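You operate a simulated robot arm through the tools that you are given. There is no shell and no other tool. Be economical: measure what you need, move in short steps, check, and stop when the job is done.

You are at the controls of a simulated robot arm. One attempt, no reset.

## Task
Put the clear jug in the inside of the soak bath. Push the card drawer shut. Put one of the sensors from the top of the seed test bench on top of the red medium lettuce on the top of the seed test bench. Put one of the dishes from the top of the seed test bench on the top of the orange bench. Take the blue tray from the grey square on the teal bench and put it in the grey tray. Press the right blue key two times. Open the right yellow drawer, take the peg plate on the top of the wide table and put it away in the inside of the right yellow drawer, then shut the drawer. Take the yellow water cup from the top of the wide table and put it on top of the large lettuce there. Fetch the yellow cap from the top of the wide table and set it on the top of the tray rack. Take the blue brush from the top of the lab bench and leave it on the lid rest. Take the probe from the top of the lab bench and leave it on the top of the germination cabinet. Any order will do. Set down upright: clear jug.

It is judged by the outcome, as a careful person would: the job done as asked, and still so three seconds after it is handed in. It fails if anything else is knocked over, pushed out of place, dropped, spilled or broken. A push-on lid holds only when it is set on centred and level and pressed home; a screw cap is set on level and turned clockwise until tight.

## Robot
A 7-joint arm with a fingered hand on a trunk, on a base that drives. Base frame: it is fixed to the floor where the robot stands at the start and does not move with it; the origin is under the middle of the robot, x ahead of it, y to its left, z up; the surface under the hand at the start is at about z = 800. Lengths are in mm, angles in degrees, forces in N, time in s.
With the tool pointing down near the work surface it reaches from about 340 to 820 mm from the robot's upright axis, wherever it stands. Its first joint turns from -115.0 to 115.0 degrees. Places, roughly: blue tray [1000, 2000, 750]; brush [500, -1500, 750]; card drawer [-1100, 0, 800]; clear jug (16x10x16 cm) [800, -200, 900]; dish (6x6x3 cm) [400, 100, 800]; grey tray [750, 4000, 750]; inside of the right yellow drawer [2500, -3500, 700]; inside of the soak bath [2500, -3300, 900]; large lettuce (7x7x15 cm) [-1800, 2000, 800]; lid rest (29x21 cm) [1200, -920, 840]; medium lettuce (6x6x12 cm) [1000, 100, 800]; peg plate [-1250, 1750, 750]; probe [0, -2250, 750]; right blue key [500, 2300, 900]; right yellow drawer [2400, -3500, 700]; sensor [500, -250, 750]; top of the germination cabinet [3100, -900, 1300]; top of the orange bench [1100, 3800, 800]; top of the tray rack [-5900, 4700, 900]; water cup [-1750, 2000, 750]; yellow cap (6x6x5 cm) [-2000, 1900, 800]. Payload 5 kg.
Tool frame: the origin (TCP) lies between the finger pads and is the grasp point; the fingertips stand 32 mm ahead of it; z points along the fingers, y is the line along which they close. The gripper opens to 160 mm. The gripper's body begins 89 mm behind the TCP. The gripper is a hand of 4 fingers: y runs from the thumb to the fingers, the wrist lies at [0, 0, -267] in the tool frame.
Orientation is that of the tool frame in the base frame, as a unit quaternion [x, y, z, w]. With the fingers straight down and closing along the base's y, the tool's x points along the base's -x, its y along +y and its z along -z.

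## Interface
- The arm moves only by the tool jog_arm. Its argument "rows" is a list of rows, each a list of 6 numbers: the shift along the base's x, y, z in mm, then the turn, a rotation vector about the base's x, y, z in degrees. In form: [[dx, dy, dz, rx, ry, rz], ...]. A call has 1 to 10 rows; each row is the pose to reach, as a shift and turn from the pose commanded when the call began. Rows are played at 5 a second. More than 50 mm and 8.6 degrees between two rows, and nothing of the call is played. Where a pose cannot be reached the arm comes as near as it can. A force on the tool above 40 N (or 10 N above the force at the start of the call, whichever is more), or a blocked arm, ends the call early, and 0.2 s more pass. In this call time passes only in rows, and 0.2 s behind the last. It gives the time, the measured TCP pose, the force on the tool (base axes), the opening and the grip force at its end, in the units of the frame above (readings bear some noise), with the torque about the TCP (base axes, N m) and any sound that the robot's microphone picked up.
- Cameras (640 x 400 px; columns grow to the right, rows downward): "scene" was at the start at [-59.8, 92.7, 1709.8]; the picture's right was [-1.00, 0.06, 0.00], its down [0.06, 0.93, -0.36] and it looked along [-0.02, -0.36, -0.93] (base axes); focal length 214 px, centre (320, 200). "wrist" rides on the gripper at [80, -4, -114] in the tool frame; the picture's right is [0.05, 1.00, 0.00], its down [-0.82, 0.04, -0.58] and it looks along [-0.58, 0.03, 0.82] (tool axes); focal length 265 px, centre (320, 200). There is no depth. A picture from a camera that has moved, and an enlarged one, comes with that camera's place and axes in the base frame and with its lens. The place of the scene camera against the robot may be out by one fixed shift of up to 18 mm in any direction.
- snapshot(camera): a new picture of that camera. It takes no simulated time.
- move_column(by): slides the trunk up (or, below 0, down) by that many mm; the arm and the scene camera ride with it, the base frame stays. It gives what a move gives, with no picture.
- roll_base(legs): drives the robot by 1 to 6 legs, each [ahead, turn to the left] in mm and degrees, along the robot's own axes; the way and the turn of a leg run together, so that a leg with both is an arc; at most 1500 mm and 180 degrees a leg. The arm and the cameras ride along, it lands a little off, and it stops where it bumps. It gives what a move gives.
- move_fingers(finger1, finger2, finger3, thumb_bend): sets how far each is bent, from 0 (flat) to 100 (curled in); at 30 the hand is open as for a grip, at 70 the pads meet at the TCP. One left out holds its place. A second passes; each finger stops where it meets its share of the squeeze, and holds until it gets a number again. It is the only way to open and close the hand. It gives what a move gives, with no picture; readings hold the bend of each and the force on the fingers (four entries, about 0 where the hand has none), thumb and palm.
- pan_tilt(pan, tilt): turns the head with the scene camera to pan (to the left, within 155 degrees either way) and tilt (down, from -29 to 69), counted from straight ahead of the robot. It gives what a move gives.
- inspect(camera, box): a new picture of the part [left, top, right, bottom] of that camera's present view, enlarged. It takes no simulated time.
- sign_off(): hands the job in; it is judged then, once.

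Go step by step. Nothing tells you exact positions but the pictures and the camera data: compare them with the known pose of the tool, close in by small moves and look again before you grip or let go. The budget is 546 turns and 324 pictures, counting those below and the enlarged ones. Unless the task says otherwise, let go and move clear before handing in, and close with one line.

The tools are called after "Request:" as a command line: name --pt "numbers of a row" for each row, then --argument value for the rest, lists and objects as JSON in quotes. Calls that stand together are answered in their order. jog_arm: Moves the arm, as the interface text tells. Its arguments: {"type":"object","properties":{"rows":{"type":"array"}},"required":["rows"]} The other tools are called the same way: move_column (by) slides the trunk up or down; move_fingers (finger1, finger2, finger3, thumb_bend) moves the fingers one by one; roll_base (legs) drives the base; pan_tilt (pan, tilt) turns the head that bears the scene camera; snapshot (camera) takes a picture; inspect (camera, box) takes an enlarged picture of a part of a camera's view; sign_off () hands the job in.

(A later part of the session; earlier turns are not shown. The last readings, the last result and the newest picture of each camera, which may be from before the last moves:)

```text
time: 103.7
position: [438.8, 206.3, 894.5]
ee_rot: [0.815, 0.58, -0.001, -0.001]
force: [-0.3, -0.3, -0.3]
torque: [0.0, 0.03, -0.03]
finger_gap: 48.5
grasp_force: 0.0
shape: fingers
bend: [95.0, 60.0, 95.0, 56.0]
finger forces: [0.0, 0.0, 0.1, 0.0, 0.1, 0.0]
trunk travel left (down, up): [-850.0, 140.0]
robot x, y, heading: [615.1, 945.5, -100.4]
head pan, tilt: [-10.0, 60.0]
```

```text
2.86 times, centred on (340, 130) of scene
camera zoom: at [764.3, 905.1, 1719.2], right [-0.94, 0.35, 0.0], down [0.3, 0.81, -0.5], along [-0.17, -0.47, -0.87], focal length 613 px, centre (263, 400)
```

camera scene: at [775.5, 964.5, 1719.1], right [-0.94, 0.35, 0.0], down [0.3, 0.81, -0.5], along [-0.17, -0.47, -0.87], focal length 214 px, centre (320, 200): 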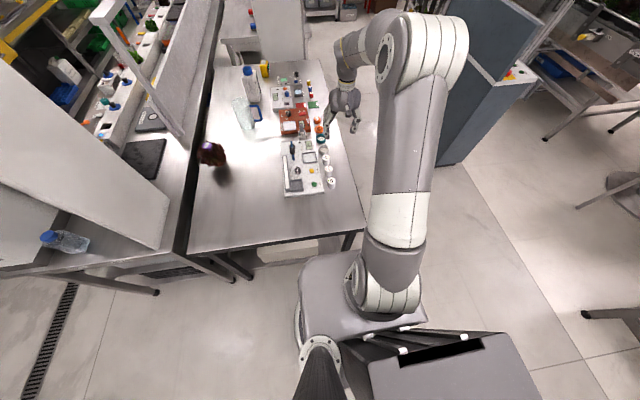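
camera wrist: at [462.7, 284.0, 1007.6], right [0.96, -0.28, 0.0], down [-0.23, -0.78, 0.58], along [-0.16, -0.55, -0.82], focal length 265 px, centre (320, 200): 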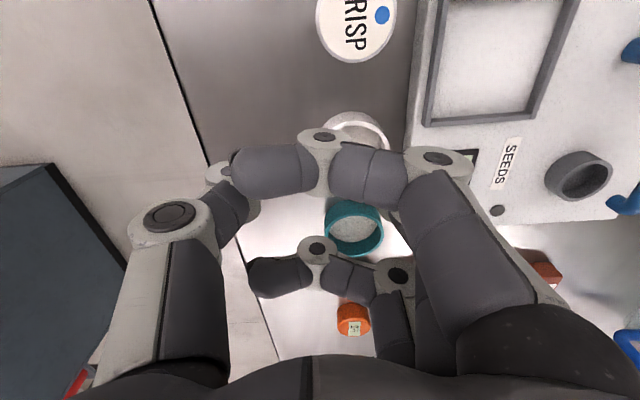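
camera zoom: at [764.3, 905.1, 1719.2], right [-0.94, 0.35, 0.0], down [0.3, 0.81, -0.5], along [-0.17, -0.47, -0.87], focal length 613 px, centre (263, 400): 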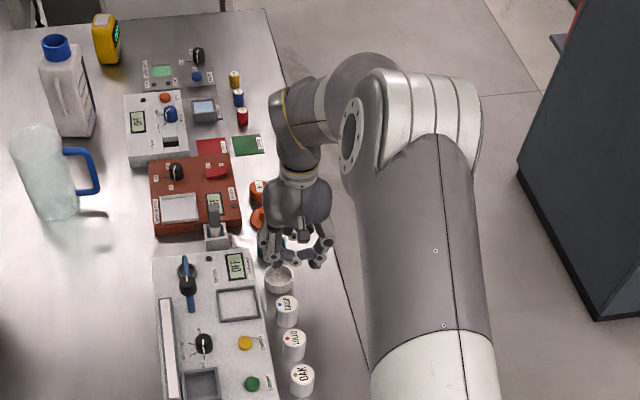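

Curled fingers sit at TCP height, above the rim. Descend and pinch with thumb and finger 2.

Request:
jog_arm --pt "0 0 -20 0 0 0" --pt "0 0 -38 0 0 0" --pt "0 0 -42 0 0 0"

Request:
move_fingers --finger2 65 --thumb_bend 65

Request:
snapshot --camera "wrist"

```text
time: 104.5
position: [439.0, 206.7, 851.8]
ee_rot: [0.815, 0.58, 0.0, 0.0]
force: [1.0, 0.8, -0.5]
torque: [-0.01, -0.04, 0.01]
finger_gap: 48.7
grasp_force: 0.2
shape: fingers
bend: [95.0, 60.0, 95.0, 56.0]
finger forces: [0.0, 0.0, 0.0, 0.0, 0.1, 0.0]
trunk travel left (down, up): [-850.0, 140.0]
robot x, y, heading: [618.1, 945.1, -100.2]
head pan, tilt: [-10.0, 60.0]
```

```text
time: 105.5
position: [439.2, 206.8, 852.1]
ee_rot: [0.814, 0.581, -0.001, -0.001]
force: [0.3, 0.1, -0.4]
torque: [0.04, 0.0, 0.02]
finger_gap: 42.9
grasp_force: 0.0
shape: fingers
bend: [95.0, 65.0, 95.0, 65.0]
finger forces: [0.1, 0.1, 0.0, 0.1, 0.1, 0.0]
trunk travel left (down, up): [-850.0, 140.0]
robot x, y, heading: [620.7, 946.1, -100.4]
head pan, tilt: [-10.0, 60.0]
```

```text
258 pictures are left
camera wrist: at [462.7, 283.7, 965.8], right [0.96, -0.28, 0.0], down [-0.23, -0.78, 0.58], along [-0.16, -0.55, -0.82], focal length 265 px, centre (320, 200)
```

wrist: 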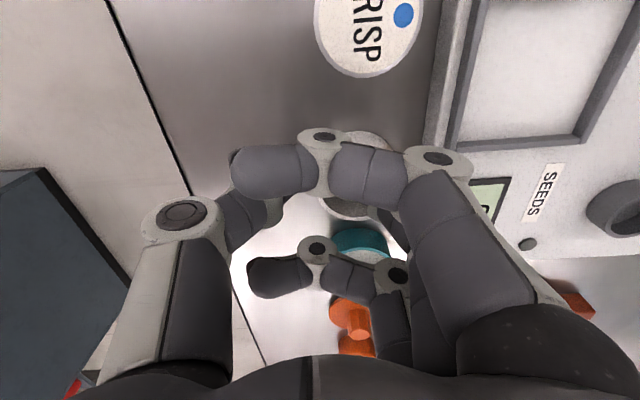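

Request:
jog_arm --pt "0 0 -3 0 0 0" --pt "0 0 -6 0 0 0"

Request:
move_fingers --finger2 74 --thumb_bend 74

Request:
snapshot --camera "wrist"

```text
time: 106.1
position: [439.1, 207.3, 845.8]
ee_rot: [0.814, 0.581, 0.0, 0.0]
force: [0.2, 0.3, 0.7]
torque: [0.0, 0.0, 0.05]
finger_gap: 43.2
grasp_force: 0.1
shape: fingers
bend: [95.0, 65.0, 95.0, 65.0]
finger forces: [0.1, 0.1, 0.1, 0.1, 0.1, 0.0]
trunk travel left (down, up): [-850.0, 140.0]
robot x, y, heading: [615.3, 941.5, -100.4]
head pan, tilt: [-10.0, 60.0]
```

```text
time: 107.1
position: [439.5, 206.2, 846.5]
ee_rot: [0.815, 0.58, 0.0, 0.0]
force: [0.4, -0.3, 0.8]
torque: [-0.02, -0.01, -0.02]
finger_gap: 40.5
grasp_force: 5.8
shape: fingers
bend: [95.0, 72.0, 95.0, 72.0]
finger forces: [0.0, 5.8, 0.0, 0.0, 5.9, 0.0]
trunk travel left (down, up): [-850.0, 140.0]
robot x, y, heading: [622.4, 943.7, -100.7]
head pan, tilt: [-10.0, 60.0]
```

```text
257 pictures are left
camera wrist: at [462.8, 283.6, 960.0], right [0.96, -0.28, 0.0], down [-0.23, -0.78, 0.58], along [-0.16, -0.55, -0.82], focal length 265 px, centre (320, 200)
```

wrist: 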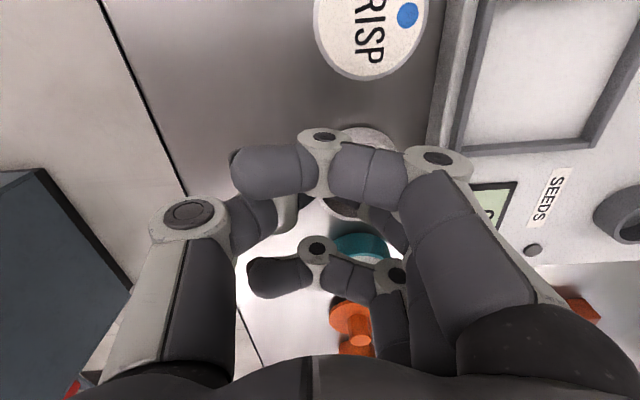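

Request:
move_fingers --finger2 82 --thumb_bend 82

Request:
jog_arm --pt "0 0 5 0 0 0" --pt "0 0 15 0 0 0" --pt "0 0 50 0 0 0" --pt "0 0 95 0 0 0"

Request:
snapshot --camera "wrist"

Request:
inspect --camera "scene" --box '[280, 60, 400, 200]'

```text
time: 108.1
position: [439.2, 205.7, 846.8]
ee_rot: [0.815, 0.58, -0.001, -0.001]
force: [0.4, -0.2, 0.9]
torque: [-0.02, 0.06, 0.03]
finger_gap: 39.1
grasp_force: 11.2
shape: fingers
bend: [95.0, 79.0, 95.0, 77.0]
finger forces: [0.0, 11.2, 0.0, 0.1, 11.3, 0.0]
trunk travel left (down, up): [-850.0, 140.0]
robot x, y, heading: [620.8, 942.5, -100.7]
head pan, tilt: [-10.0, 60.0]
```

```text
time: 109.1
position: [440.0, 206.8, 941.3]
ee_rot: [0.815, 0.579, -0.001, -0.002]
force: [0.8, -0.1, -0.5]
torque: [-0.03, -0.01, 0.01]
finger_gap: 38.9
grasp_force: 11.5
shape: fingers
bend: [95.0, 79.0, 95.0, 77.0]
finger forces: [0.1, 11.3, 0.1, 0.0, 11.3, 0.1]
trunk travel left (down, up): [-850.0, 140.0]
robot x, y, heading: [616.5, 947.8, -100.4]
head pan, tilt: [-10.0, 60.0]
```

```text
256 pictures are left
camera wrist: at [463.4, 284.3, 1055.7], right [0.96, -0.28, 0.0], down [-0.23, -0.78, 0.58], along [-0.16, -0.55, -0.82], focal length 265 px, centre (320, 200)
```

wrist: 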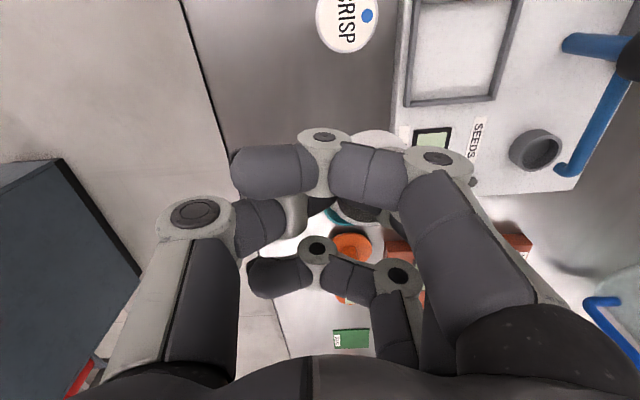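

```text
2.86 times, centred on (340, 130) of scene
camera zoom: at [764.6, 906.1, 1719.1], right [-0.94, 0.35, 0.0], down [0.3, 0.81, -0.5], along [-0.17, -0.47, -0.87], focal length 613 px, centre (263, 400)
```

zoom: 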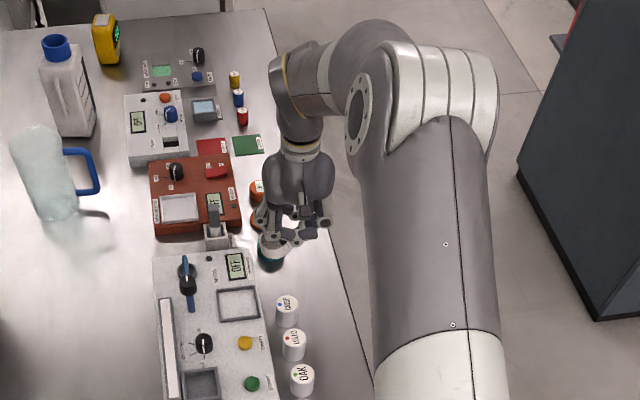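

The dish is held. Pull the arm in, raise it and drive north along the aisle toward the orange bench.

Request:
jog_arm --pt "0 0 45 0 0 0" --pt "0 0 90 0 0 0" --pt "0 0 135 0 0 0" --pt "0 0 175 0 0 0" --pt "11 45 175 0 0 0" --pt "22 90 175 0 0 0" --pt "33 135 175 0 0 0" --pt "44 180 175 0 0 0" --pt "55 225 175 0 0 0" --pt "66 270 175 0 0 0"

Request:
roll_base --legs '[[-200, 0], [0, -93], [720, 0], [0, -85], [1400, 0]]'

Request:
pan_tilt --pan 0 --tilt 35

Request:
snapshot --camera "scene"

```text
time: 111.3
position: [505.7, 478.9, 1117.3]
ee_rot: [0.815, 0.58, -0.001, -0.001]
force: [0.0, 0.4, 0.1]
torque: [-0.03, -0.02, -0.01]
finger_gap: 39.2
grasp_force: 11.4
shape: fingers
bend: [95.0, 79.0, 95.0, 77.0]
finger forces: [0.1, 11.3, 0.0, 0.1, 11.3, 0.1]
trunk travel left (down, up): [-850.0, 140.0]
robot x, y, heading: [618.9, 945.7, -100.5]
head pan, tilt: [-10.0, 60.0]
```

```text
time: 130.5
position: [213.9, 3164.8, 1115.7]
ee_rot: [-0.602, 0.799, -0.001, 0.0]
force: [-0.6, -0.3, 0.2]
torque: [0.01, -0.03, -0.04]
finger_gap: 39.2
grasp_force: 10.6
shape: fingers
bend: [95.0, 79.0, 95.0, 77.0]
finger forces: [0.1, 11.3, 0.1, 0.0, 11.2, 0.0]
trunk travel left (down, up): [-850.0, 140.0]
robot x, y, heading: [124.9, 2689.9, 82.5]
head pan, tilt: [-10.0, 60.0]
```

```text
time: 131.4
position: [214.8, 3164.3, 1116.2]
ee_rot: [-0.601, 0.799, -0.001, 0.0]
force: [-0.7, -0.3, 0.5]
torque: [-0.02, 0.0, 0.0]
finger_gap: 38.9
grasp_force: 11.7
shape: fingers
bend: [95.0, 79.0, 95.0, 77.0]
finger forces: [0.0, 11.4, 0.0, 0.0, 11.1, 0.0]
trunk travel left (down, up): [-850.0, 140.0]
robot x, y, heading: [127.6, 2693.1, 82.6]
head pan, tilt: [0.0, 35.0]
```

```text
254 pictures are left
camera scene: at [-23.4, 2730.0, 1753.4], right [0.99, -0.13, 0.0], down [-0.07, -0.57, -0.82], along [0.11, 0.81, -0.57], focal length 214 px, centre (320, 200)
```

scene: 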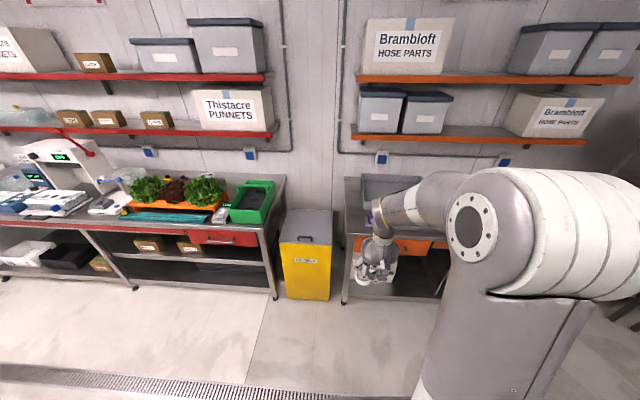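

Request:
pan_tilt --pan -70 --tilt 35

Request:
snapshot --camera "scene"

Request:
pan_tilt --pan -35 --tilt 30

Request:
snapshot --camera "scene"

```text
time: 132.8
position: [213.6, 3164.0, 1116.5]
ee_rot: [-0.601, 0.799, 0.0, 0.0]
force: [0.3, 0.8, -0.1]
torque: [0.04, -0.02, 0.02]
finger_gap: 39.0
grasp_force: 11.2
shape: fingers
bend: [95.0, 79.0, 95.0, 77.0]
finger forces: [0.1, 11.4, 0.1, 0.0, 11.2, 0.0]
trunk travel left (down, up): [-850.0, 140.0]
robot x, y, heading: [124.2, 2688.6, 82.5]
head pan, tilt: [-70.0, 35.0]
```

```text
253 pictures are left
camera scene: at [51.2, 2662.1, 1753.5], right [0.22, -0.98, 0.0], down [-0.56, -0.13, -0.82], along [0.8, 0.18, -0.57], focal length 214 px, centre (320, 200)
```

scene: 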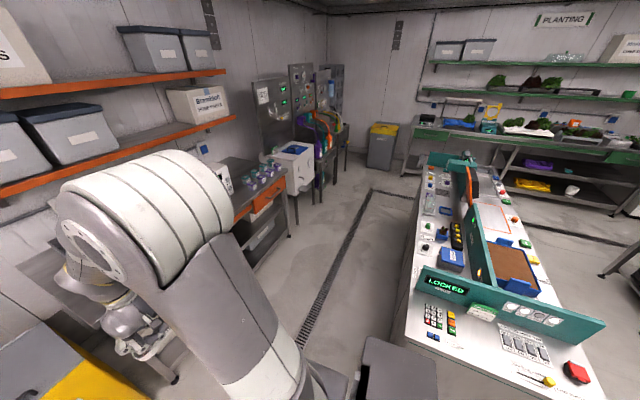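

```text
time: 133.8
position: [214.7, 3163.9, 1116.2]
ee_rot: [-0.602, 0.799, 0.0, 0.001]
force: [-0.7, -0.3, -0.8]
torque: [0.02, -0.03, -0.01]
finger_gap: 39.2
grasp_force: 11.8
shape: fingers
bend: [95.0, 79.0, 95.0, 77.0]
finger forces: [0.1, 11.4, 0.1, 0.1, 11.3, 0.0]
trunk travel left (down, up): [-850.0, 140.0]
robot x, y, heading: [125.4, 2689.4, 82.5]
head pan, tilt: [-35.0, 30.0]
```

```text
252 pictures are left
camera scene: at [26.3, 2709.5, 1761.2], right [0.74, -0.67, 0.0], down [-0.34, -0.37, -0.87], along [0.58, 0.64, -0.5], focal length 214 px, centre (320, 200)
```

scene: 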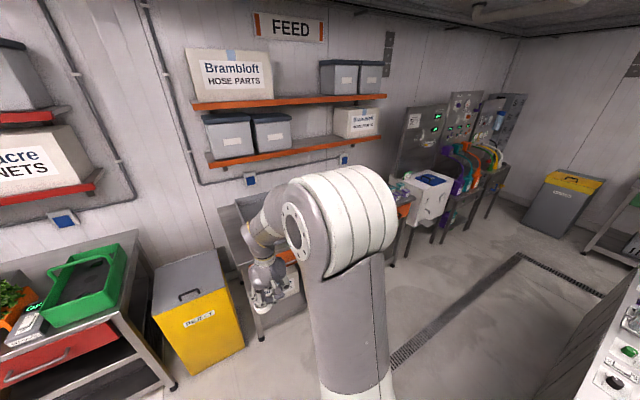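

The orange "FEED" bench is at front right. I turn and drive to stand in front of it.

Request:
roll_base --legs '[[0, -45], [600, 0], [0, 35]]'

Request:
pan_tilt --pan 0 --tilt 40

Request:
snapshot --camera "scene"

Request:
snapshot --camera "wrist"

```text
time: 140.9
position: [769.8, 3511.4, 1116.2]
ee_rot: [-0.53, 0.848, 0.0, 0.001]
force: [0.0, -0.4, 0.0]
torque: [-0.02, -0.01, 0.02]
finger_gap: 39.3
grasp_force: 11.4
shape: fingers
bend: [95.0, 79.0, 95.0, 77.0]
finger forces: [0.0, 11.3, 0.0, 0.0, 11.2, 0.0]
trunk travel left (down, up): [-850.0, 140.0]
robot x, y, heading: [599.0, 3058.8, 72.8]
head pan, tilt: [-35.0, 30.0]
```

```text
time: 142.0
position: [769.5, 3510.3, 1115.9]
ee_rot: [-0.53, 0.848, 0.0, 0.001]
force: [0.5, 0.8, -0.2]
torque: [-0.01, -0.01, -0.02]
finger_gap: 38.8
grasp_force: 11.2
shape: fingers
bend: [95.0, 79.0, 95.0, 77.0]
finger forces: [0.1, 11.3, 0.0, 0.0, 11.1, 0.1]
trunk travel left (down, up): [-850.0, 140.0]
robot x, y, heading: [598.8, 3056.8, 73.0]
head pan, tilt: [0.0, 40.0]
```

```text
251 pictures are left
camera scene: at [461.8, 3121.2, 1745.9], right [0.95, -0.3, 0.0], down [-0.19, -0.61, -0.77], along [0.23, 0.73, -0.64], focal length 214 px, centre (320, 200)
```

scene: 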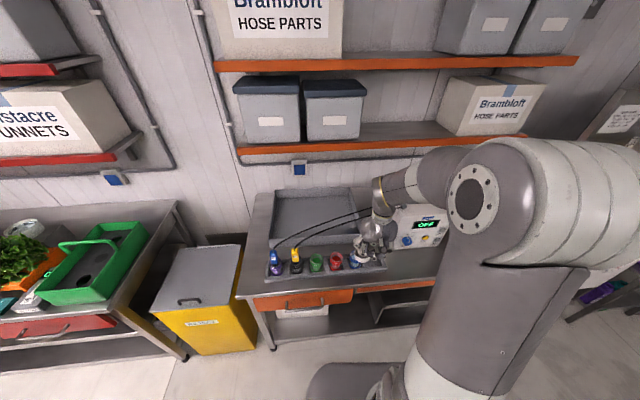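

```text
250 pictures are left
camera wrist: at [739.8, 3436.3, 1230.3], right [-0.92, 0.39, 0.0], down [0.32, 0.75, 0.58], along [0.23, 0.53, -0.82], focal length 265 px, centre (320, 200)
```

wrist: 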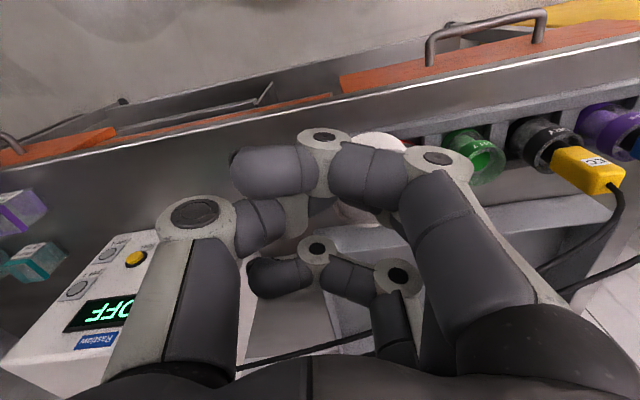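

Request:
pan_tilt --pan -45 --tilt 40

Request:
snapshot --camera "scene"

Request:
inspect --camera "wrist" --box '[0, 80, 260, 350]'

```text
time: 143.1
position: [770.3, 3509.9, 1116.4]
ee_rot: [-0.53, 0.848, -0.001, 0.0]
force: [-0.3, -0.1, 0.0]
torque: [-0.02, 0.0, 0.0]
finger_gap: 39.1
grasp_force: 11.4
shape: fingers
bend: [95.0, 79.0, 95.0, 77.0]
finger forces: [0.0, 11.3, 0.0, 0.1, 11.2, 0.0]
trunk travel left (down, up): [-850.0, 140.0]
robot x, y, heading: [600.7, 3060.0, 72.7]
head pan, tilt: [-45.0, 40.0]
```

```text
249 pictures are left
camera scene: at [511.6, 3079.6, 1745.9], right [0.47, -0.89, 0.0], down [-0.57, -0.3, -0.77], along [0.68, 0.36, -0.64], focal length 214 px, centre (320, 200)
```

scene: 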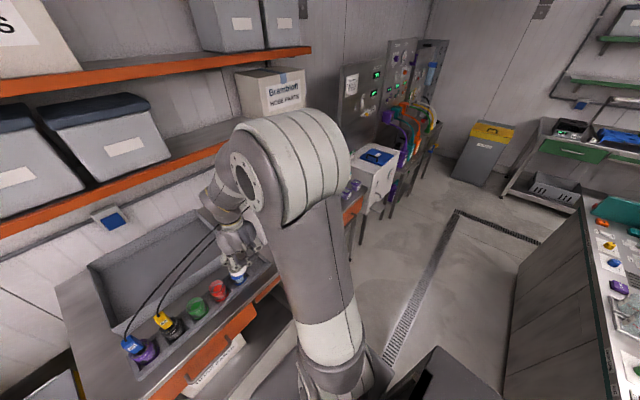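

```text
1.48 times, centred on (130, 215) of wrist
camera zoom: at [739.7, 3436.3, 1230.3], right [-0.92, 0.39, 0.0], down [0.32, 0.75, 0.58], along [0.23, 0.53, -0.82], focal length 393 px, centre (602, 178)
```

zoom: 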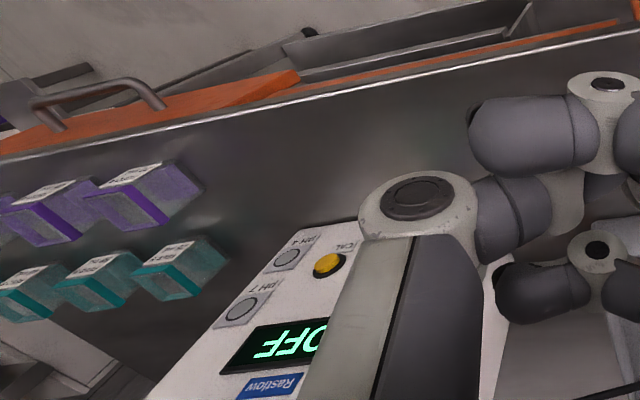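

There's a clear spot at about (1190, 3535) between the meter and the small boxes. Move the dish there at height.

Request:
jog_arm --pt "45 1 0 0 0 0" --pt "90 3 0 0 0 0" --pt "135 4 0 0 0 0" --pt "180 6 0 0 0 0" --pt "225 8 0 0 0 0" --pt "270 10 0 0 0 0" --pt "315 12 0 0 0 0" --pt "360 13 0 0 0 0" --pt "405 14 0 0 0 0" --pt "444 15 0 0 0 0"

Request:
jog_arm --pt "0 0 -45 0 0 0" --pt "0 0 -90 0 0 0"

Request:
snapshot --camera "wrist"

Request:
snapshot --camera "scene"

```text
time: 145.3
position: [1216.4, 3525.0, 1115.6]
ee_rot: [-0.53, 0.848, -0.001, -0.001]
force: [0.3, 0.5, -0.4]
torque: [-0.05, -0.01, -0.01]
finger_gap: 39.3
grasp_force: 11.0
shape: fingers
bend: [95.0, 79.0, 95.0, 77.0]
finger forces: [0.1, 11.3, 0.0, 0.0, 11.2, 0.1]
trunk travel left (down, up): [-850.0, 140.0]
robot x, y, heading: [602.6, 3056.8, 72.5]
head pan, tilt: [-45.0, 40.0]
```

```text
time: 145.9
position: [1215.7, 3526.0, 1025.4]
ee_rot: [-0.53, 0.848, -0.002, 0.0]
force: [-0.4, 0.3, -0.3]
torque: [-0.02, -0.03, 0.01]
finger_gap: 39.0
grasp_force: 11.5
shape: fingers
bend: [95.0, 79.0, 95.0, 77.0]
finger forces: [0.0, 11.2, 0.0, 0.0, 11.2, 0.0]
trunk travel left (down, up): [-850.0, 140.0]
robot x, y, heading: [599.2, 3060.6, 72.6]
head pan, tilt: [-45.0, 40.0]
```

```text
247 pictures are left
camera wrist: at [1185.0, 3452.2, 1139.3], right [-0.92, 0.39, 0.0], down [0.32, 0.75, 0.58], along [0.23, 0.53, -0.82], focal length 265 px, centre (320, 200)
```

wrist: 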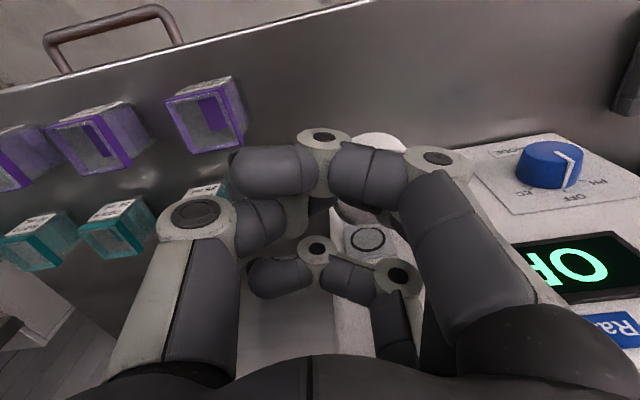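

```text
246 pictures are left
camera scene: at [512.3, 3079.9, 1746.0], right [0.46, -0.89, 0.0], down [-0.57, -0.3, -0.77], along [0.68, 0.36, -0.64], focal length 214 px, centre (320, 200)
```

scene: 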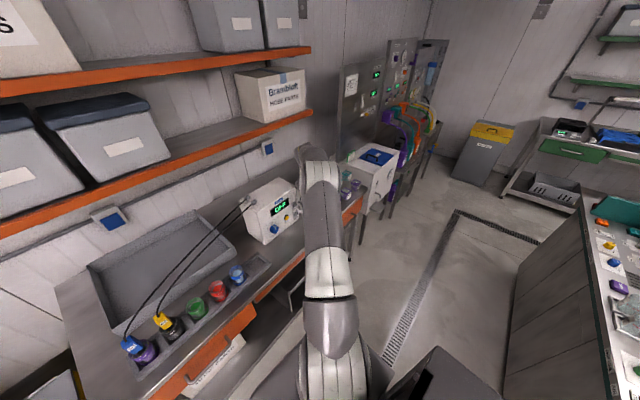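

Shift a little toward the front edge for clearance, and lower.

Request:
jog_arm --pt "-20 -15 0 0 0 0" --pt "-20 -15 -45 0 0 0" --pt "-20 -15 -90 0 0 0" --pt "-20 -15 -130 0 0 0"

Request:
snapshot --camera "wrist"

Request:
pan_tilt --pan -60 --tilt 30

Request:
snapshot --camera "scene"

```text
time: 146.9
position: [1196.3, 3510.1, 896.2]
ee_rot: [-0.53, 0.848, -0.001, 0.0]
force: [0.7, 0.1, -0.4]
torque: [0.01, 0.02, 0.0]
finger_gap: 39.2
grasp_force: 10.8
shape: fingers
bend: [95.0, 79.0, 95.0, 77.0]
finger forces: [0.0, 11.3, 0.0, 0.0, 11.3, 0.0]
trunk travel left (down, up): [-850.0, 140.0]
robot x, y, heading: [600.6, 3059.1, 72.7]
head pan, tilt: [-45.0, 40.0]
```

```text
245 pictures are left
camera wrist: at [1165.2, 3436.7, 1009.8], right [-0.92, 0.39, 0.0], down [0.32, 0.75, 0.58], along [0.23, 0.53, -0.82], focal length 265 px, centre (320, 200)
```

wrist: 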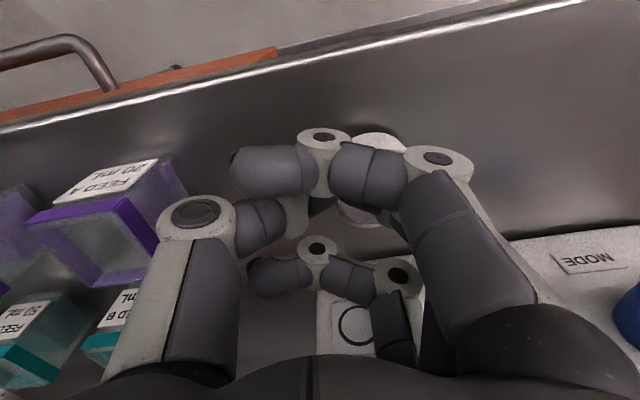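

```text
time: 147.7
position: [1195.1, 3510.5, 896.8]
ee_rot: [-0.53, 0.848, -0.001, 0.001]
force: [-0.4, 0.2, -0.3]
torque: [-0.01, -0.03, 0.02]
finger_gap: 39.0
grasp_force: 11.5
shape: fingers
bend: [95.0, 79.0, 95.0, 77.0]
finger forces: [0.0, 11.3, 0.1, 0.0, 11.2, 0.0]
trunk travel left (down, up): [-850.0, 140.0]
robot x, y, heading: [601.0, 3056.5, 72.7]
head pan, tilt: [-60.0, 30.0]
```

```text
244 pictures are left
camera scene: at [525.1, 3060.0, 1761.2], right [0.22, -0.98, 0.0], down [-0.49, -0.11, -0.87], along [0.84, 0.19, -0.5], focal length 214 px, centre (320, 200)
```

scene: 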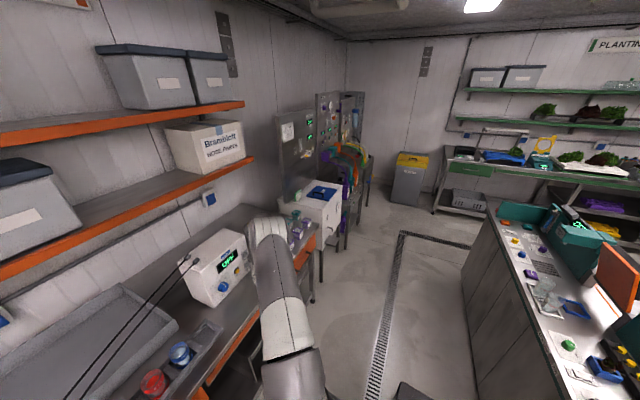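

Clear all around. Lower in small steps to contact.

Request:
jog_arm --pt "0 0 -20 0 0 0" --pt "0 0 -36 0 0 0" --pt "0 0 -40 0 0 0" --pt "0 0 -43 0 0 0"

Request:
jog_arm --pt "0 0 -2 0 0 0" --pt "0 0 -4 0 0 0"

Request:
snapshot --camera "wrist"

```text
time: 148.3
position: [1201.0, 3511.8, 875.4]
ee_rot: [-0.529, 0.848, 0.0, 0.011]
force: [-2.3, -2.3, 28.8]
torque: [0.11, 0.48, 0.02]
finger_gap: 38.8
grasp_force: 23.5
shape: fingers
bend: [95.0, 85.0, 95.0, 80.0]
finger forces: [0.0, 33.3, 0.1, 0.0, 14.5, 0.1]
trunk travel left (down, up): [-850.0, 140.0]
robot x, y, heading: [601.0, 3059.6, 72.7]
head pan, tilt: [-60.0, 30.0]
stopped in row 3: the force on the tool passed its limit at 44 N (the readings are from after the stop); the commanded pose is now the measured one
```

```text
time: 148.8
position: [1203.2, 3512.7, 874.9]
ee_rot: [-0.528, 0.849, -0.001, 0.014]
force: [-2.5, -1.6, 24.0]
torque: [0.06, 0.44, 0.0]
finger_gap: 38.8
grasp_force: 23.2
shape: fingers
bend: [95.0, 85.0, 95.0, 80.0]
finger forces: [0.0, 33.8, 0.0, 0.1, 12.6, 0.1]
trunk travel left (down, up): [-850.0, 140.0]
robot x, y, heading: [601.7, 3059.7, 72.4]
head pan, tilt: [-60.0, 30.0]
stopped in row 2: the force on the tool passed its limit at 41 N (the readings are from after the stop); the commanded pose is now the measured one
```

```text
243 pictures are left
camera wrist: at [1169.9, 3438.2, 987.0], right [-0.92, 0.4, -0.02], down [0.31, 0.74, 0.59], along [0.25, 0.54, -0.8], focal length 265 px, centre (320, 200)
```

wrist: 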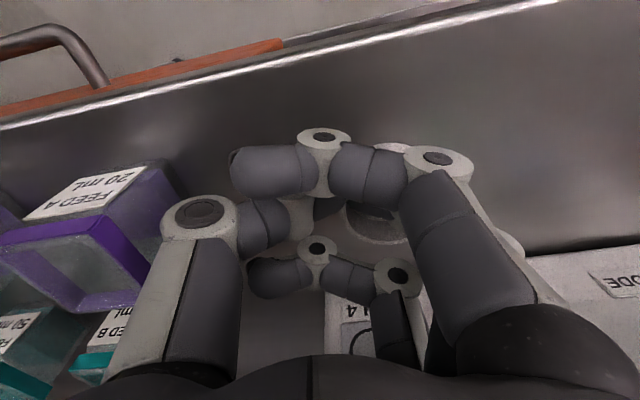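

Request:
inspect --camera "wrist" --box '[300, 120, 460, 260]'

Request:
inspect --camera "scene" --box '[220, 190, 320, 280]'

```text
2.86 times, centred on (380, 190) of wrist
camera zoom: at [1169.9, 3438.2, 987.0], right [-0.92, 0.4, -0.02], down [0.31, 0.74, 0.59], along [0.25, 0.54, -0.8], focal length 758 px, centre (149, 229)
```

zoom: 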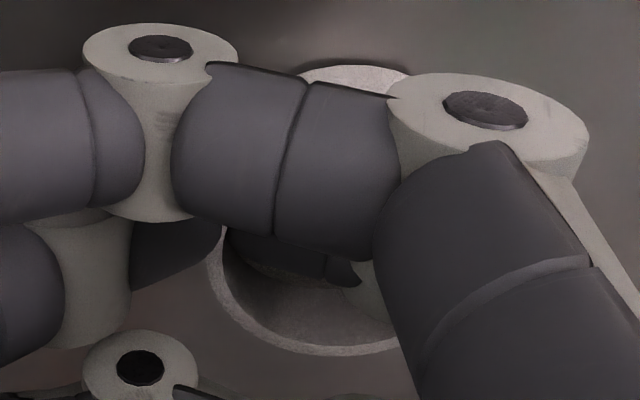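

```text
4.44 times, centred on (270, 235) of scene
camera zoom: at [522.1, 3057.8, 1761.0], right [0.22, -0.98, 0.0], down [-0.49, -0.11, -0.87], along [0.85, 0.19, -0.5], focal length 953 px, centre (542, 44)
```

zoom: 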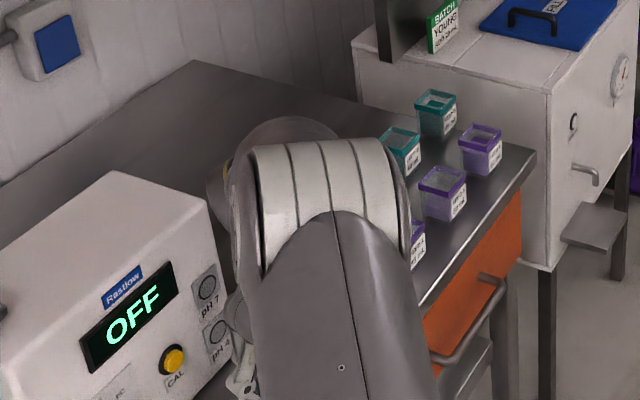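

Dish is down and near level. Ease up and release gently.

Request:
jog_arm --pt "0 0 3 0 0 0"

Request:
move_fingers --finger2 72 --thumb_bend 72

Request:
move_fingers --finger2 62 --thumb_bend 60

Request:
snapshot --camera "wrist"

```text
time: 149.2
position: [1202.6, 3513.0, 875.4]
ee_rot: [-0.528, 0.849, -0.001, 0.013]
force: [0.8, 1.4, 22.0]
torque: [0.08, 0.28, -0.05]
finger_gap: 38.9
grasp_force: 23.8
shape: fingers
bend: [95.0, 84.0, 95.0, 80.0]
finger forces: [0.0, 33.2, 0.1, 0.0, 14.3, 0.0]
trunk travel left (down, up): [-850.0, 140.0]
robot x, y, heading: [600.0, 3061.8, 72.7]
head pan, tilt: [-60.0, 30.0]
```

```text
time: 149.7
position: [1201.0, 3519.0, 881.0]
ee_rot: [-0.53, 0.848, 0.001, 0.015]
force: [-8.2, 2.2, 33.0]
torque: [-0.02, 0.25, -0.03]
finger_gap: 39.8
grasp_force: 24.9
shape: fingers
bend: [95.0, 78.0, 95.0, 73.0]
finger forces: [0.0, 34.0, 0.0, 0.1, 16.2, 0.0]
trunk travel left (down, up): [-850.0, 140.0]
robot x, y, heading: [596.3, 3059.2, 72.8]
head pan, tilt: [-60.0, 30.0]
stopped: the force on the tool passed its limit at 42 N (the readings are from after the stop); the commanded pose is now the measured one
```

```text
time: 150.1
position: [1201.9, 3522.3, 885.6]
ee_rot: [-0.529, 0.848, 0.003, 0.02]
force: [-5.7, 2.1, 33.3]
torque: [-0.25, -0.03, -0.02]
finger_gap: 42.6
grasp_force: 17.3
shape: fingers
bend: [95.0, 74.0, 95.0, 65.0]
finger forces: [0.0, 13.1, 0.0, 0.0, 21.1, 0.0]
trunk travel left (down, up): [-850.0, 140.0]
robot x, y, heading: [601.9, 3059.8, 72.7]
head pan, tilt: [-60.0, 30.0]
stopped: the force on the tool passed its limit at 47 N (the readings are from after the stop); the commanded pose is now the measured one
```

```text
240 pictures are left
camera wrist: at [1168.1, 3446.0, 997.1], right [-0.92, 0.39, -0.02], down [0.3, 0.74, 0.61], along [0.25, 0.55, -0.8], focal length 265 px, centre (320, 200)
```

wrist: 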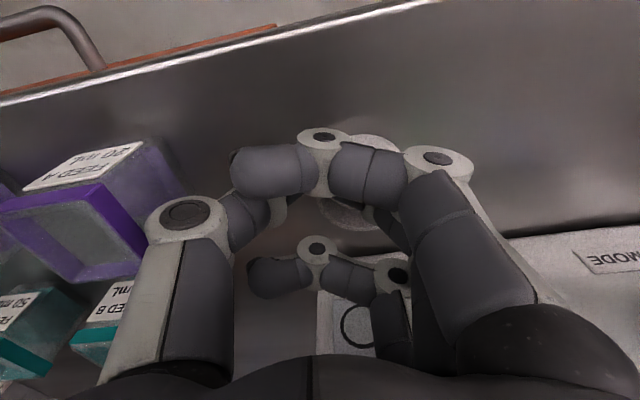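

The opening fingertips are pressing on the bench. Raise a little and continue opening.

Request:
jog_arm --pt "0 0 6 0 0 0"

Request:
move_fingers --finger2 66 --thumb_bend 60

Request:
snapshot --camera "wrist"

```text
time: 150.5
position: [1201.1, 3520.6, 886.5]
ee_rot: [-0.53, 0.848, 0.001, 0.017]
force: [-1.9, 6.3, 24.2]
torque: [0.06, -0.04, -0.01]
finger_gap: 43.2
grasp_force: 12.4
shape: fingers
bend: [95.0, 73.0, 95.0, 63.0]
finger forces: [0.1, 11.5, 0.0, 0.0, 12.8, 0.0]
trunk travel left (down, up): [-850.0, 140.0]
robot x, y, heading: [601.1, 3056.3, 72.6]
head pan, tilt: [-60.0, 30.0]
```

```text
time: 151.5
position: [1200.6, 3521.3, 887.4]
ee_rot: [-0.529, 0.848, 0.002, 0.017]
force: [-2.2, 7.2, 28.3]
torque: [-0.02, -0.07, 0.05]
finger_gap: 43.2
grasp_force: 14.6
shape: fingers
bend: [95.0, 72.0, 95.0, 63.0]
finger forces: [0.0, 15.2, 0.0, 0.0, 14.1, 0.0]
trunk travel left (down, up): [-850.0, 140.0]
robot x, y, heading: [602.7, 3058.4, 72.6]
head pan, tilt: [-60.0, 30.0]
```

```text
239 pictures are left
camera wrist: at [1167.5, 3444.7, 999.2], right [-0.92, 0.39, -0.02], down [0.3, 0.74, 0.6], along [0.25, 0.55, -0.8], focal length 265 px, centre (320, 200)
```

wrist: 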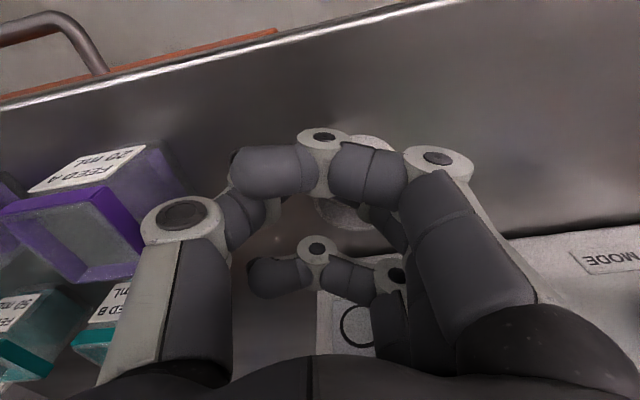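

Request:
jog_arm --pt "0 0 6 0 0 0" --pt "0 0 12 0 0 0"

Request:
inspect --camera "wrist" --box '[220, 120, 460, 260]'

```text
time: 152.1
position: [1200.6, 3518.9, 895.7]
ee_rot: [-0.529, 0.848, 0.002, 0.013]
force: [1.1, 0.3, 0.6]
torque: [0.03, -0.04, -0.03]
finger_gap: 45.8
grasp_force: 0.1
shape: fingers
bend: [95.0, 66.0, 95.0, 60.0]
finger forces: [0.0, 0.0, 0.0, 0.0, 0.0, 0.0]
trunk travel left (down, up): [-850.0, 140.0]
robot x, y, heading: [601.2, 3057.9, 72.6]
head pan, tilt: [-60.0, 30.0]
```

```text
2.67 times, centred on (340, 190) of wrist
camera zoom: at [1168.4, 3443.5, 1007.4], right [-0.92, 0.39, -0.01], down [0.31, 0.74, 0.6], along [0.24, 0.54, -0.8], focal length 708 px, centre (267, 227)
```

zoom: 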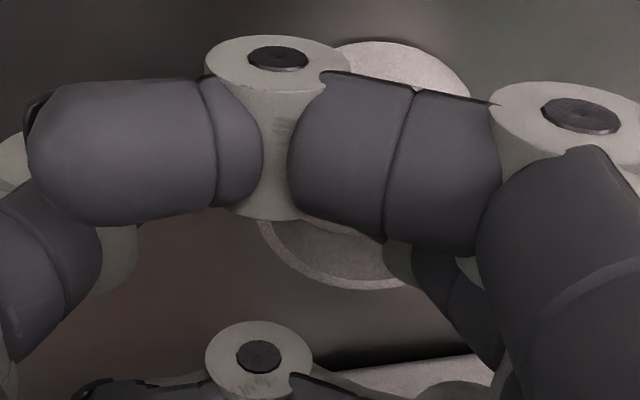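

Forces are zero, the dish is free. Rise and check.

Request:
jog_arm --pt "0 0 10 0 0 0" --pt "0 0 30 0 0 0" --pt "0 0 70 0 0 0" --pt "0 0 110 0 0 0" --pt "-10 -10 150 0 0 0" --pt "-30 -40 180 0 0 0"

Request:
move_fingers --finger1 30 --finger2 30 --finger3 30 --thumb_bend 30

Request:
snapshot --camera "wrist"

```text
time: 153.5
position: [1170.4, 3479.2, 1079.3]
ee_rot: [-0.53, 0.848, 0.002, 0.016]
force: [-0.7, 0.3, -0.1]
torque: [0.08, -0.06, 0.04]
finger_gap: 45.8
grasp_force: 0.2
shape: fingers
bend: [95.0, 66.0, 95.0, 60.0]
finger forces: [0.1, 0.0, 0.0, 0.0, 0.1, 0.1]
trunk travel left (down, up): [-850.0, 140.0]
robot x, y, heading: [596.7, 3055.8, 72.8]
head pan, tilt: [-60.0, 30.0]
```

```text
time: 154.5
position: [1171.8, 3481.8, 1077.9]
ee_rot: [-0.53, 0.848, 0.002, 0.014]
force: [0.0, -0.1, -0.5]
torque: [0.0, 0.0, 0.02]
finger_gap: 169.9
grasp_force: 0.1
shape: fingers
bend: [30.0, 30.0, 30.0, 30.0]
finger forces: [0.0, 0.0, 0.0, 0.0, 0.0, 0.1]
trunk travel left (down, up): [-850.0, 140.0]
robot x, y, heading: [601.5, 3060.6, 73.1]
head pan, tilt: [-60.0, 30.0]
```

```text
237 pictures are left
camera wrist: at [1138.7, 3405.2, 1189.5], right [-0.92, 0.39, -0.01], down [0.31, 0.74, 0.6], along [0.24, 0.55, -0.8], focal length 265 px, centre (320, 200)
```

wrist: 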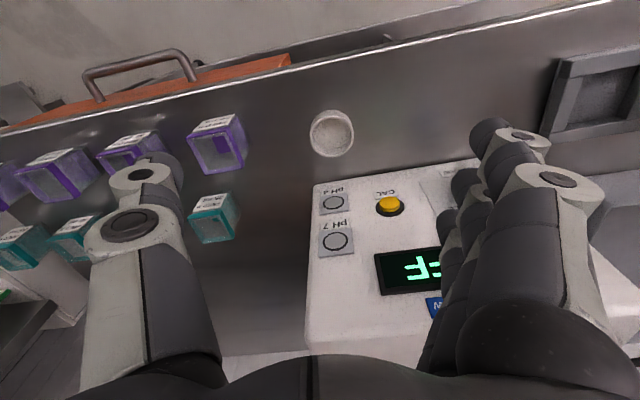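

The dish stands upright on the orange bench. Next I retract the arm and turn to look at the teal island behind.

Request:
jog_arm --pt "-45 0 10 0 0 0" --pt "-90 0 20 0 0 0" --pt "-135 0 30 0 0 0" --pt "-180 0 40 0 0 0" --pt "-225 0 40 0 0 0" --pt "-270 0 40 0 0 0" --pt "-315 5 40 0 0 0" --pt "-355 10 40 0 0 0" --pt "-395 10 40 0 0 0"

Request:
roll_base --legs '[[0, -160]]'

Request:
pan_tilt --pan 20 --tilt 45

Request:
snapshot --camera "scene"

```text
time: 156.5
position: [775.2, 3491.1, 1118.0]
ee_rot: [-0.53, 0.848, 0.002, 0.015]
force: [-0.3, -0.1, -0.1]
torque: [-0.01, -0.05, 0.04]
finger_gap: 170.3
grasp_force: 0.2
shape: fingers
bend: [30.0, 30.0, 30.0, 30.0]
finger forces: [0.0, 0.0, 0.0, 0.0, 0.0, 0.0]
trunk travel left (down, up): [-850.0, 140.0]
robot x, y, heading: [598.4, 3060.9, 72.7]
head pan, tilt: [-60.0, 30.0]
```

```text
time: 163.5
position: [583.4, 2591.2, 1116.9]
ee_rot: [0.743, 0.669, -0.014, 0.004]
force: [0.4, -0.2, -0.9]
torque: [0.0, 0.04, 0.0]
finger_gap: 170.1
grasp_force: 0.1
shape: fingers
bend: [30.0, 30.0, 30.0, 30.0]
finger forces: [0.0, 0.0, 0.0, 0.0, 0.0, 0.1]
trunk travel left (down, up): [-850.0, 140.0]
robot x, y, heading: [600.9, 3055.9, -87.4]
head pan, tilt: [-60.0, 30.0]
```

```text
time: 165.0
position: [583.9, 2592.5, 1117.1]
ee_rot: [0.743, 0.669, -0.014, 0.004]
force: [-0.2, 0.9, 0.5]
torque: [0.06, 0.01, -0.01]
finger_gap: 169.8
grasp_force: 0.0
shape: fingers
bend: [30.0, 30.0, 30.0, 30.0]
finger forces: [0.0, 0.0, 0.2, 0.0, 0.0, 0.0]
trunk travel left (down, up): [-850.0, 140.0]
robot x, y, heading: [602.6, 3057.7, -87.2]
head pan, tilt: [20.0, 45.0]
```

```text
236 pictures are left
camera scene: at [789.2, 3043.0, 1738.7], right [-0.92, -0.39, 0.0], down [-0.27, 0.65, -0.71], along [0.27, -0.65, -0.71], focal length 214 px, centre (320, 200)
```

scene: 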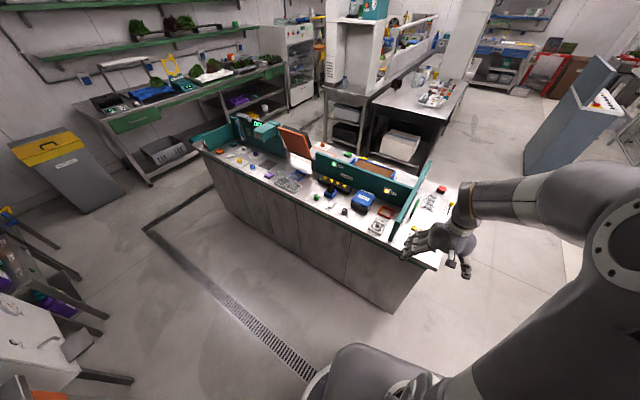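

Request:
inspect --camera "scene" --box '[280, 130, 480, 260]'

Request:
inspect --camera "scene" --box '[180, 100, 340, 210]'

```text
3.08 times, centred on (380, 195) of scene
camera zoom: at [789.2, 3043.0, 1738.7], right [-0.92, -0.39, 0.0], down [-0.27, 0.65, -0.71], along [0.27, -0.65, -0.71], focal length 660 px, centre (135, 215)
```

zoom: 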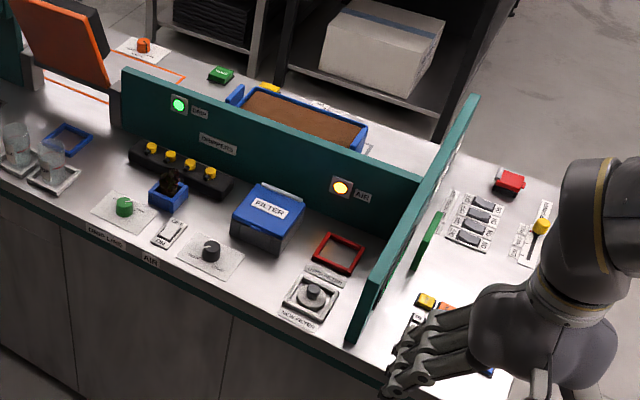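

```text
3.64 times, centred on (260, 155) of scene
camera zoom: at [789.2, 3043.0, 1738.7], right [-0.92, -0.39, 0.0], down [-0.27, 0.65, -0.71], along [0.27, -0.65, -0.71], focal length 780 px, centre (538, 364)
```

zoom: 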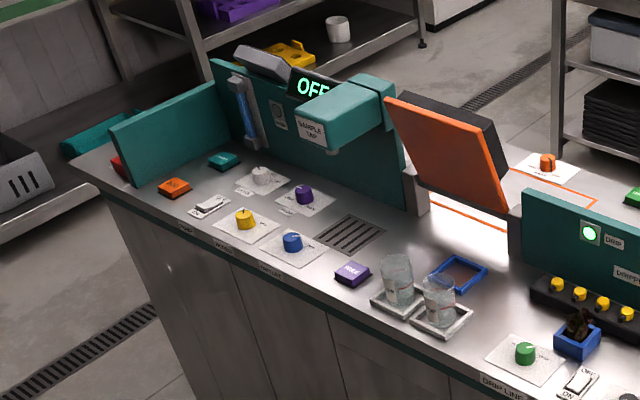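

Request:
snapshot --camera "wrist"

Request:
pan_tilt --pan -30 --tilt 45

Request:
snapshot --camera "scene"

```text
233 pictures are left
camera wrist: at [590.8, 2675.0, 1229.2], right [1.0, -0.05, -0.01], down [-0.03, -0.8, 0.6], along [-0.04, -0.6, -0.8], focal length 265 px, centre (320, 200)
```

wrist: 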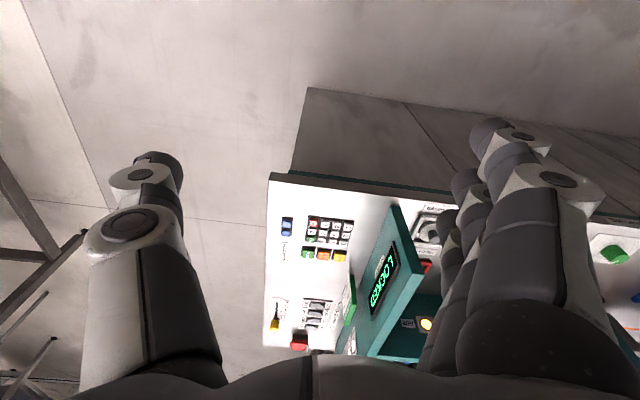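

```text
time: 166.2
position: [583.6, 2590.9, 1117.9]
ee_rot: [0.743, 0.669, -0.014, 0.004]
force: [0.7, -0.1, -0.3]
torque: [0.01, 0.01, -0.01]
finger_gap: 170.3
grasp_force: 0.1
shape: fingers
bend: [30.0, 30.0, 30.0, 30.0]
finger forces: [0.0, 0.0, 0.0, 0.0, 0.1, 0.1]
trunk travel left (down, up): [-850.0, 140.0]
robot x, y, heading: [598.7, 3057.8, -87.2]
head pan, tilt: [-30.0, 45.0]
```

```text
232 pictures are left
camera scene: at [720.6, 3045.6, 1738.6], right [-0.89, 0.46, 0.0], down [0.32, 0.63, -0.71], along [-0.32, -0.63, -0.71], focal length 214 px, centre (320, 200)
```

scene: 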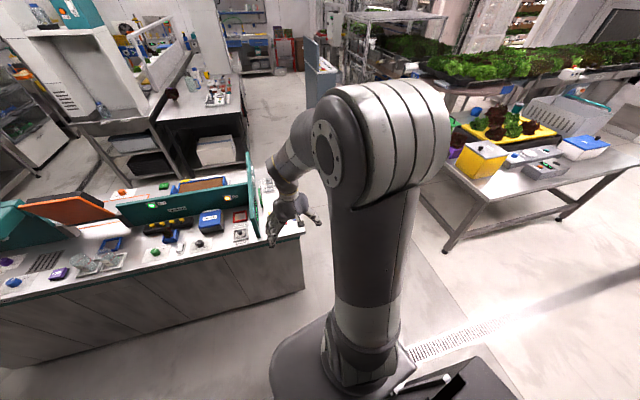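

Request:
inspect --camera "wrist" --box '[250, 170, 450, 360]'

```text
2.11 times, centred on (350, 265) of wrist
camera zoom: at [590.9, 2675.0, 1229.2], right [1.0, -0.05, -0.01], down [-0.03, -0.8, 0.6], along [-0.04, -0.6, -0.8], focal length 559 px, centre (257, 63)
```

zoom: 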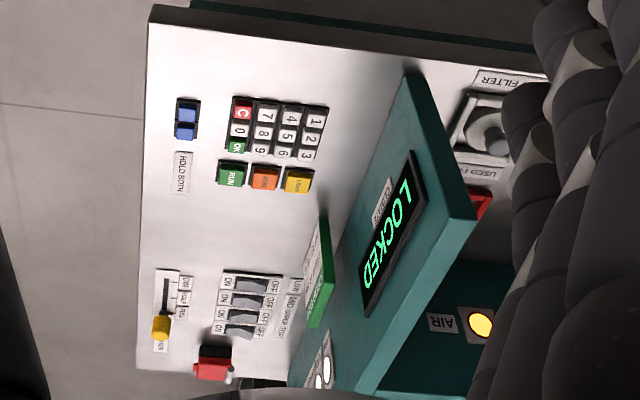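

The right blue key (as read from the panel's left end) is near (516, 2366). I'll drive round to the island's left end.

Request:
roll_base --legs '[[0, -93], [620, 0], [0, 90], [690, 0], [0, 90]]'

Request:
snapshot --camera "wrist"

```text
time: 184.6
position: [437.5, 2319.9, 1117.0]
ee_rot: [0.09, 0.996, -0.007, 0.013]
force: [-0.2, 0.6, 0.4]
torque: [-0.02, 0.03, -0.03]
finger_gap: 170.2
grasp_force: 0.0
shape: fingers
bend: [30.0, 30.0, 30.0, 30.0]
finger forces: [0.1, 0.2, 0.0, 0.0, 0.0, 0.0]
trunk travel left (down, up): [-850.0, 140.0]
robot x, y, heading: [-29.1, 2370.0, -1.6]
head pan, tilt: [-30.0, 45.0]
```

```text
230 pictures are left
camera wrist: at [355.5, 2332.5, 1229.2], right [0.13, 0.99, -0.01], down [0.8, -0.09, 0.6], along [0.59, -0.09, -0.8], focal length 265 px, centre (320, 200)
```

wrist: 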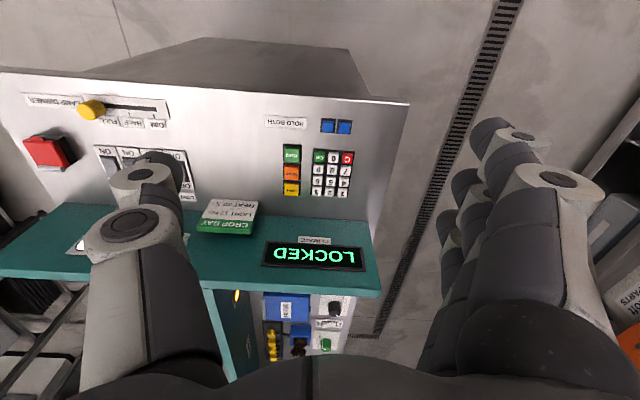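

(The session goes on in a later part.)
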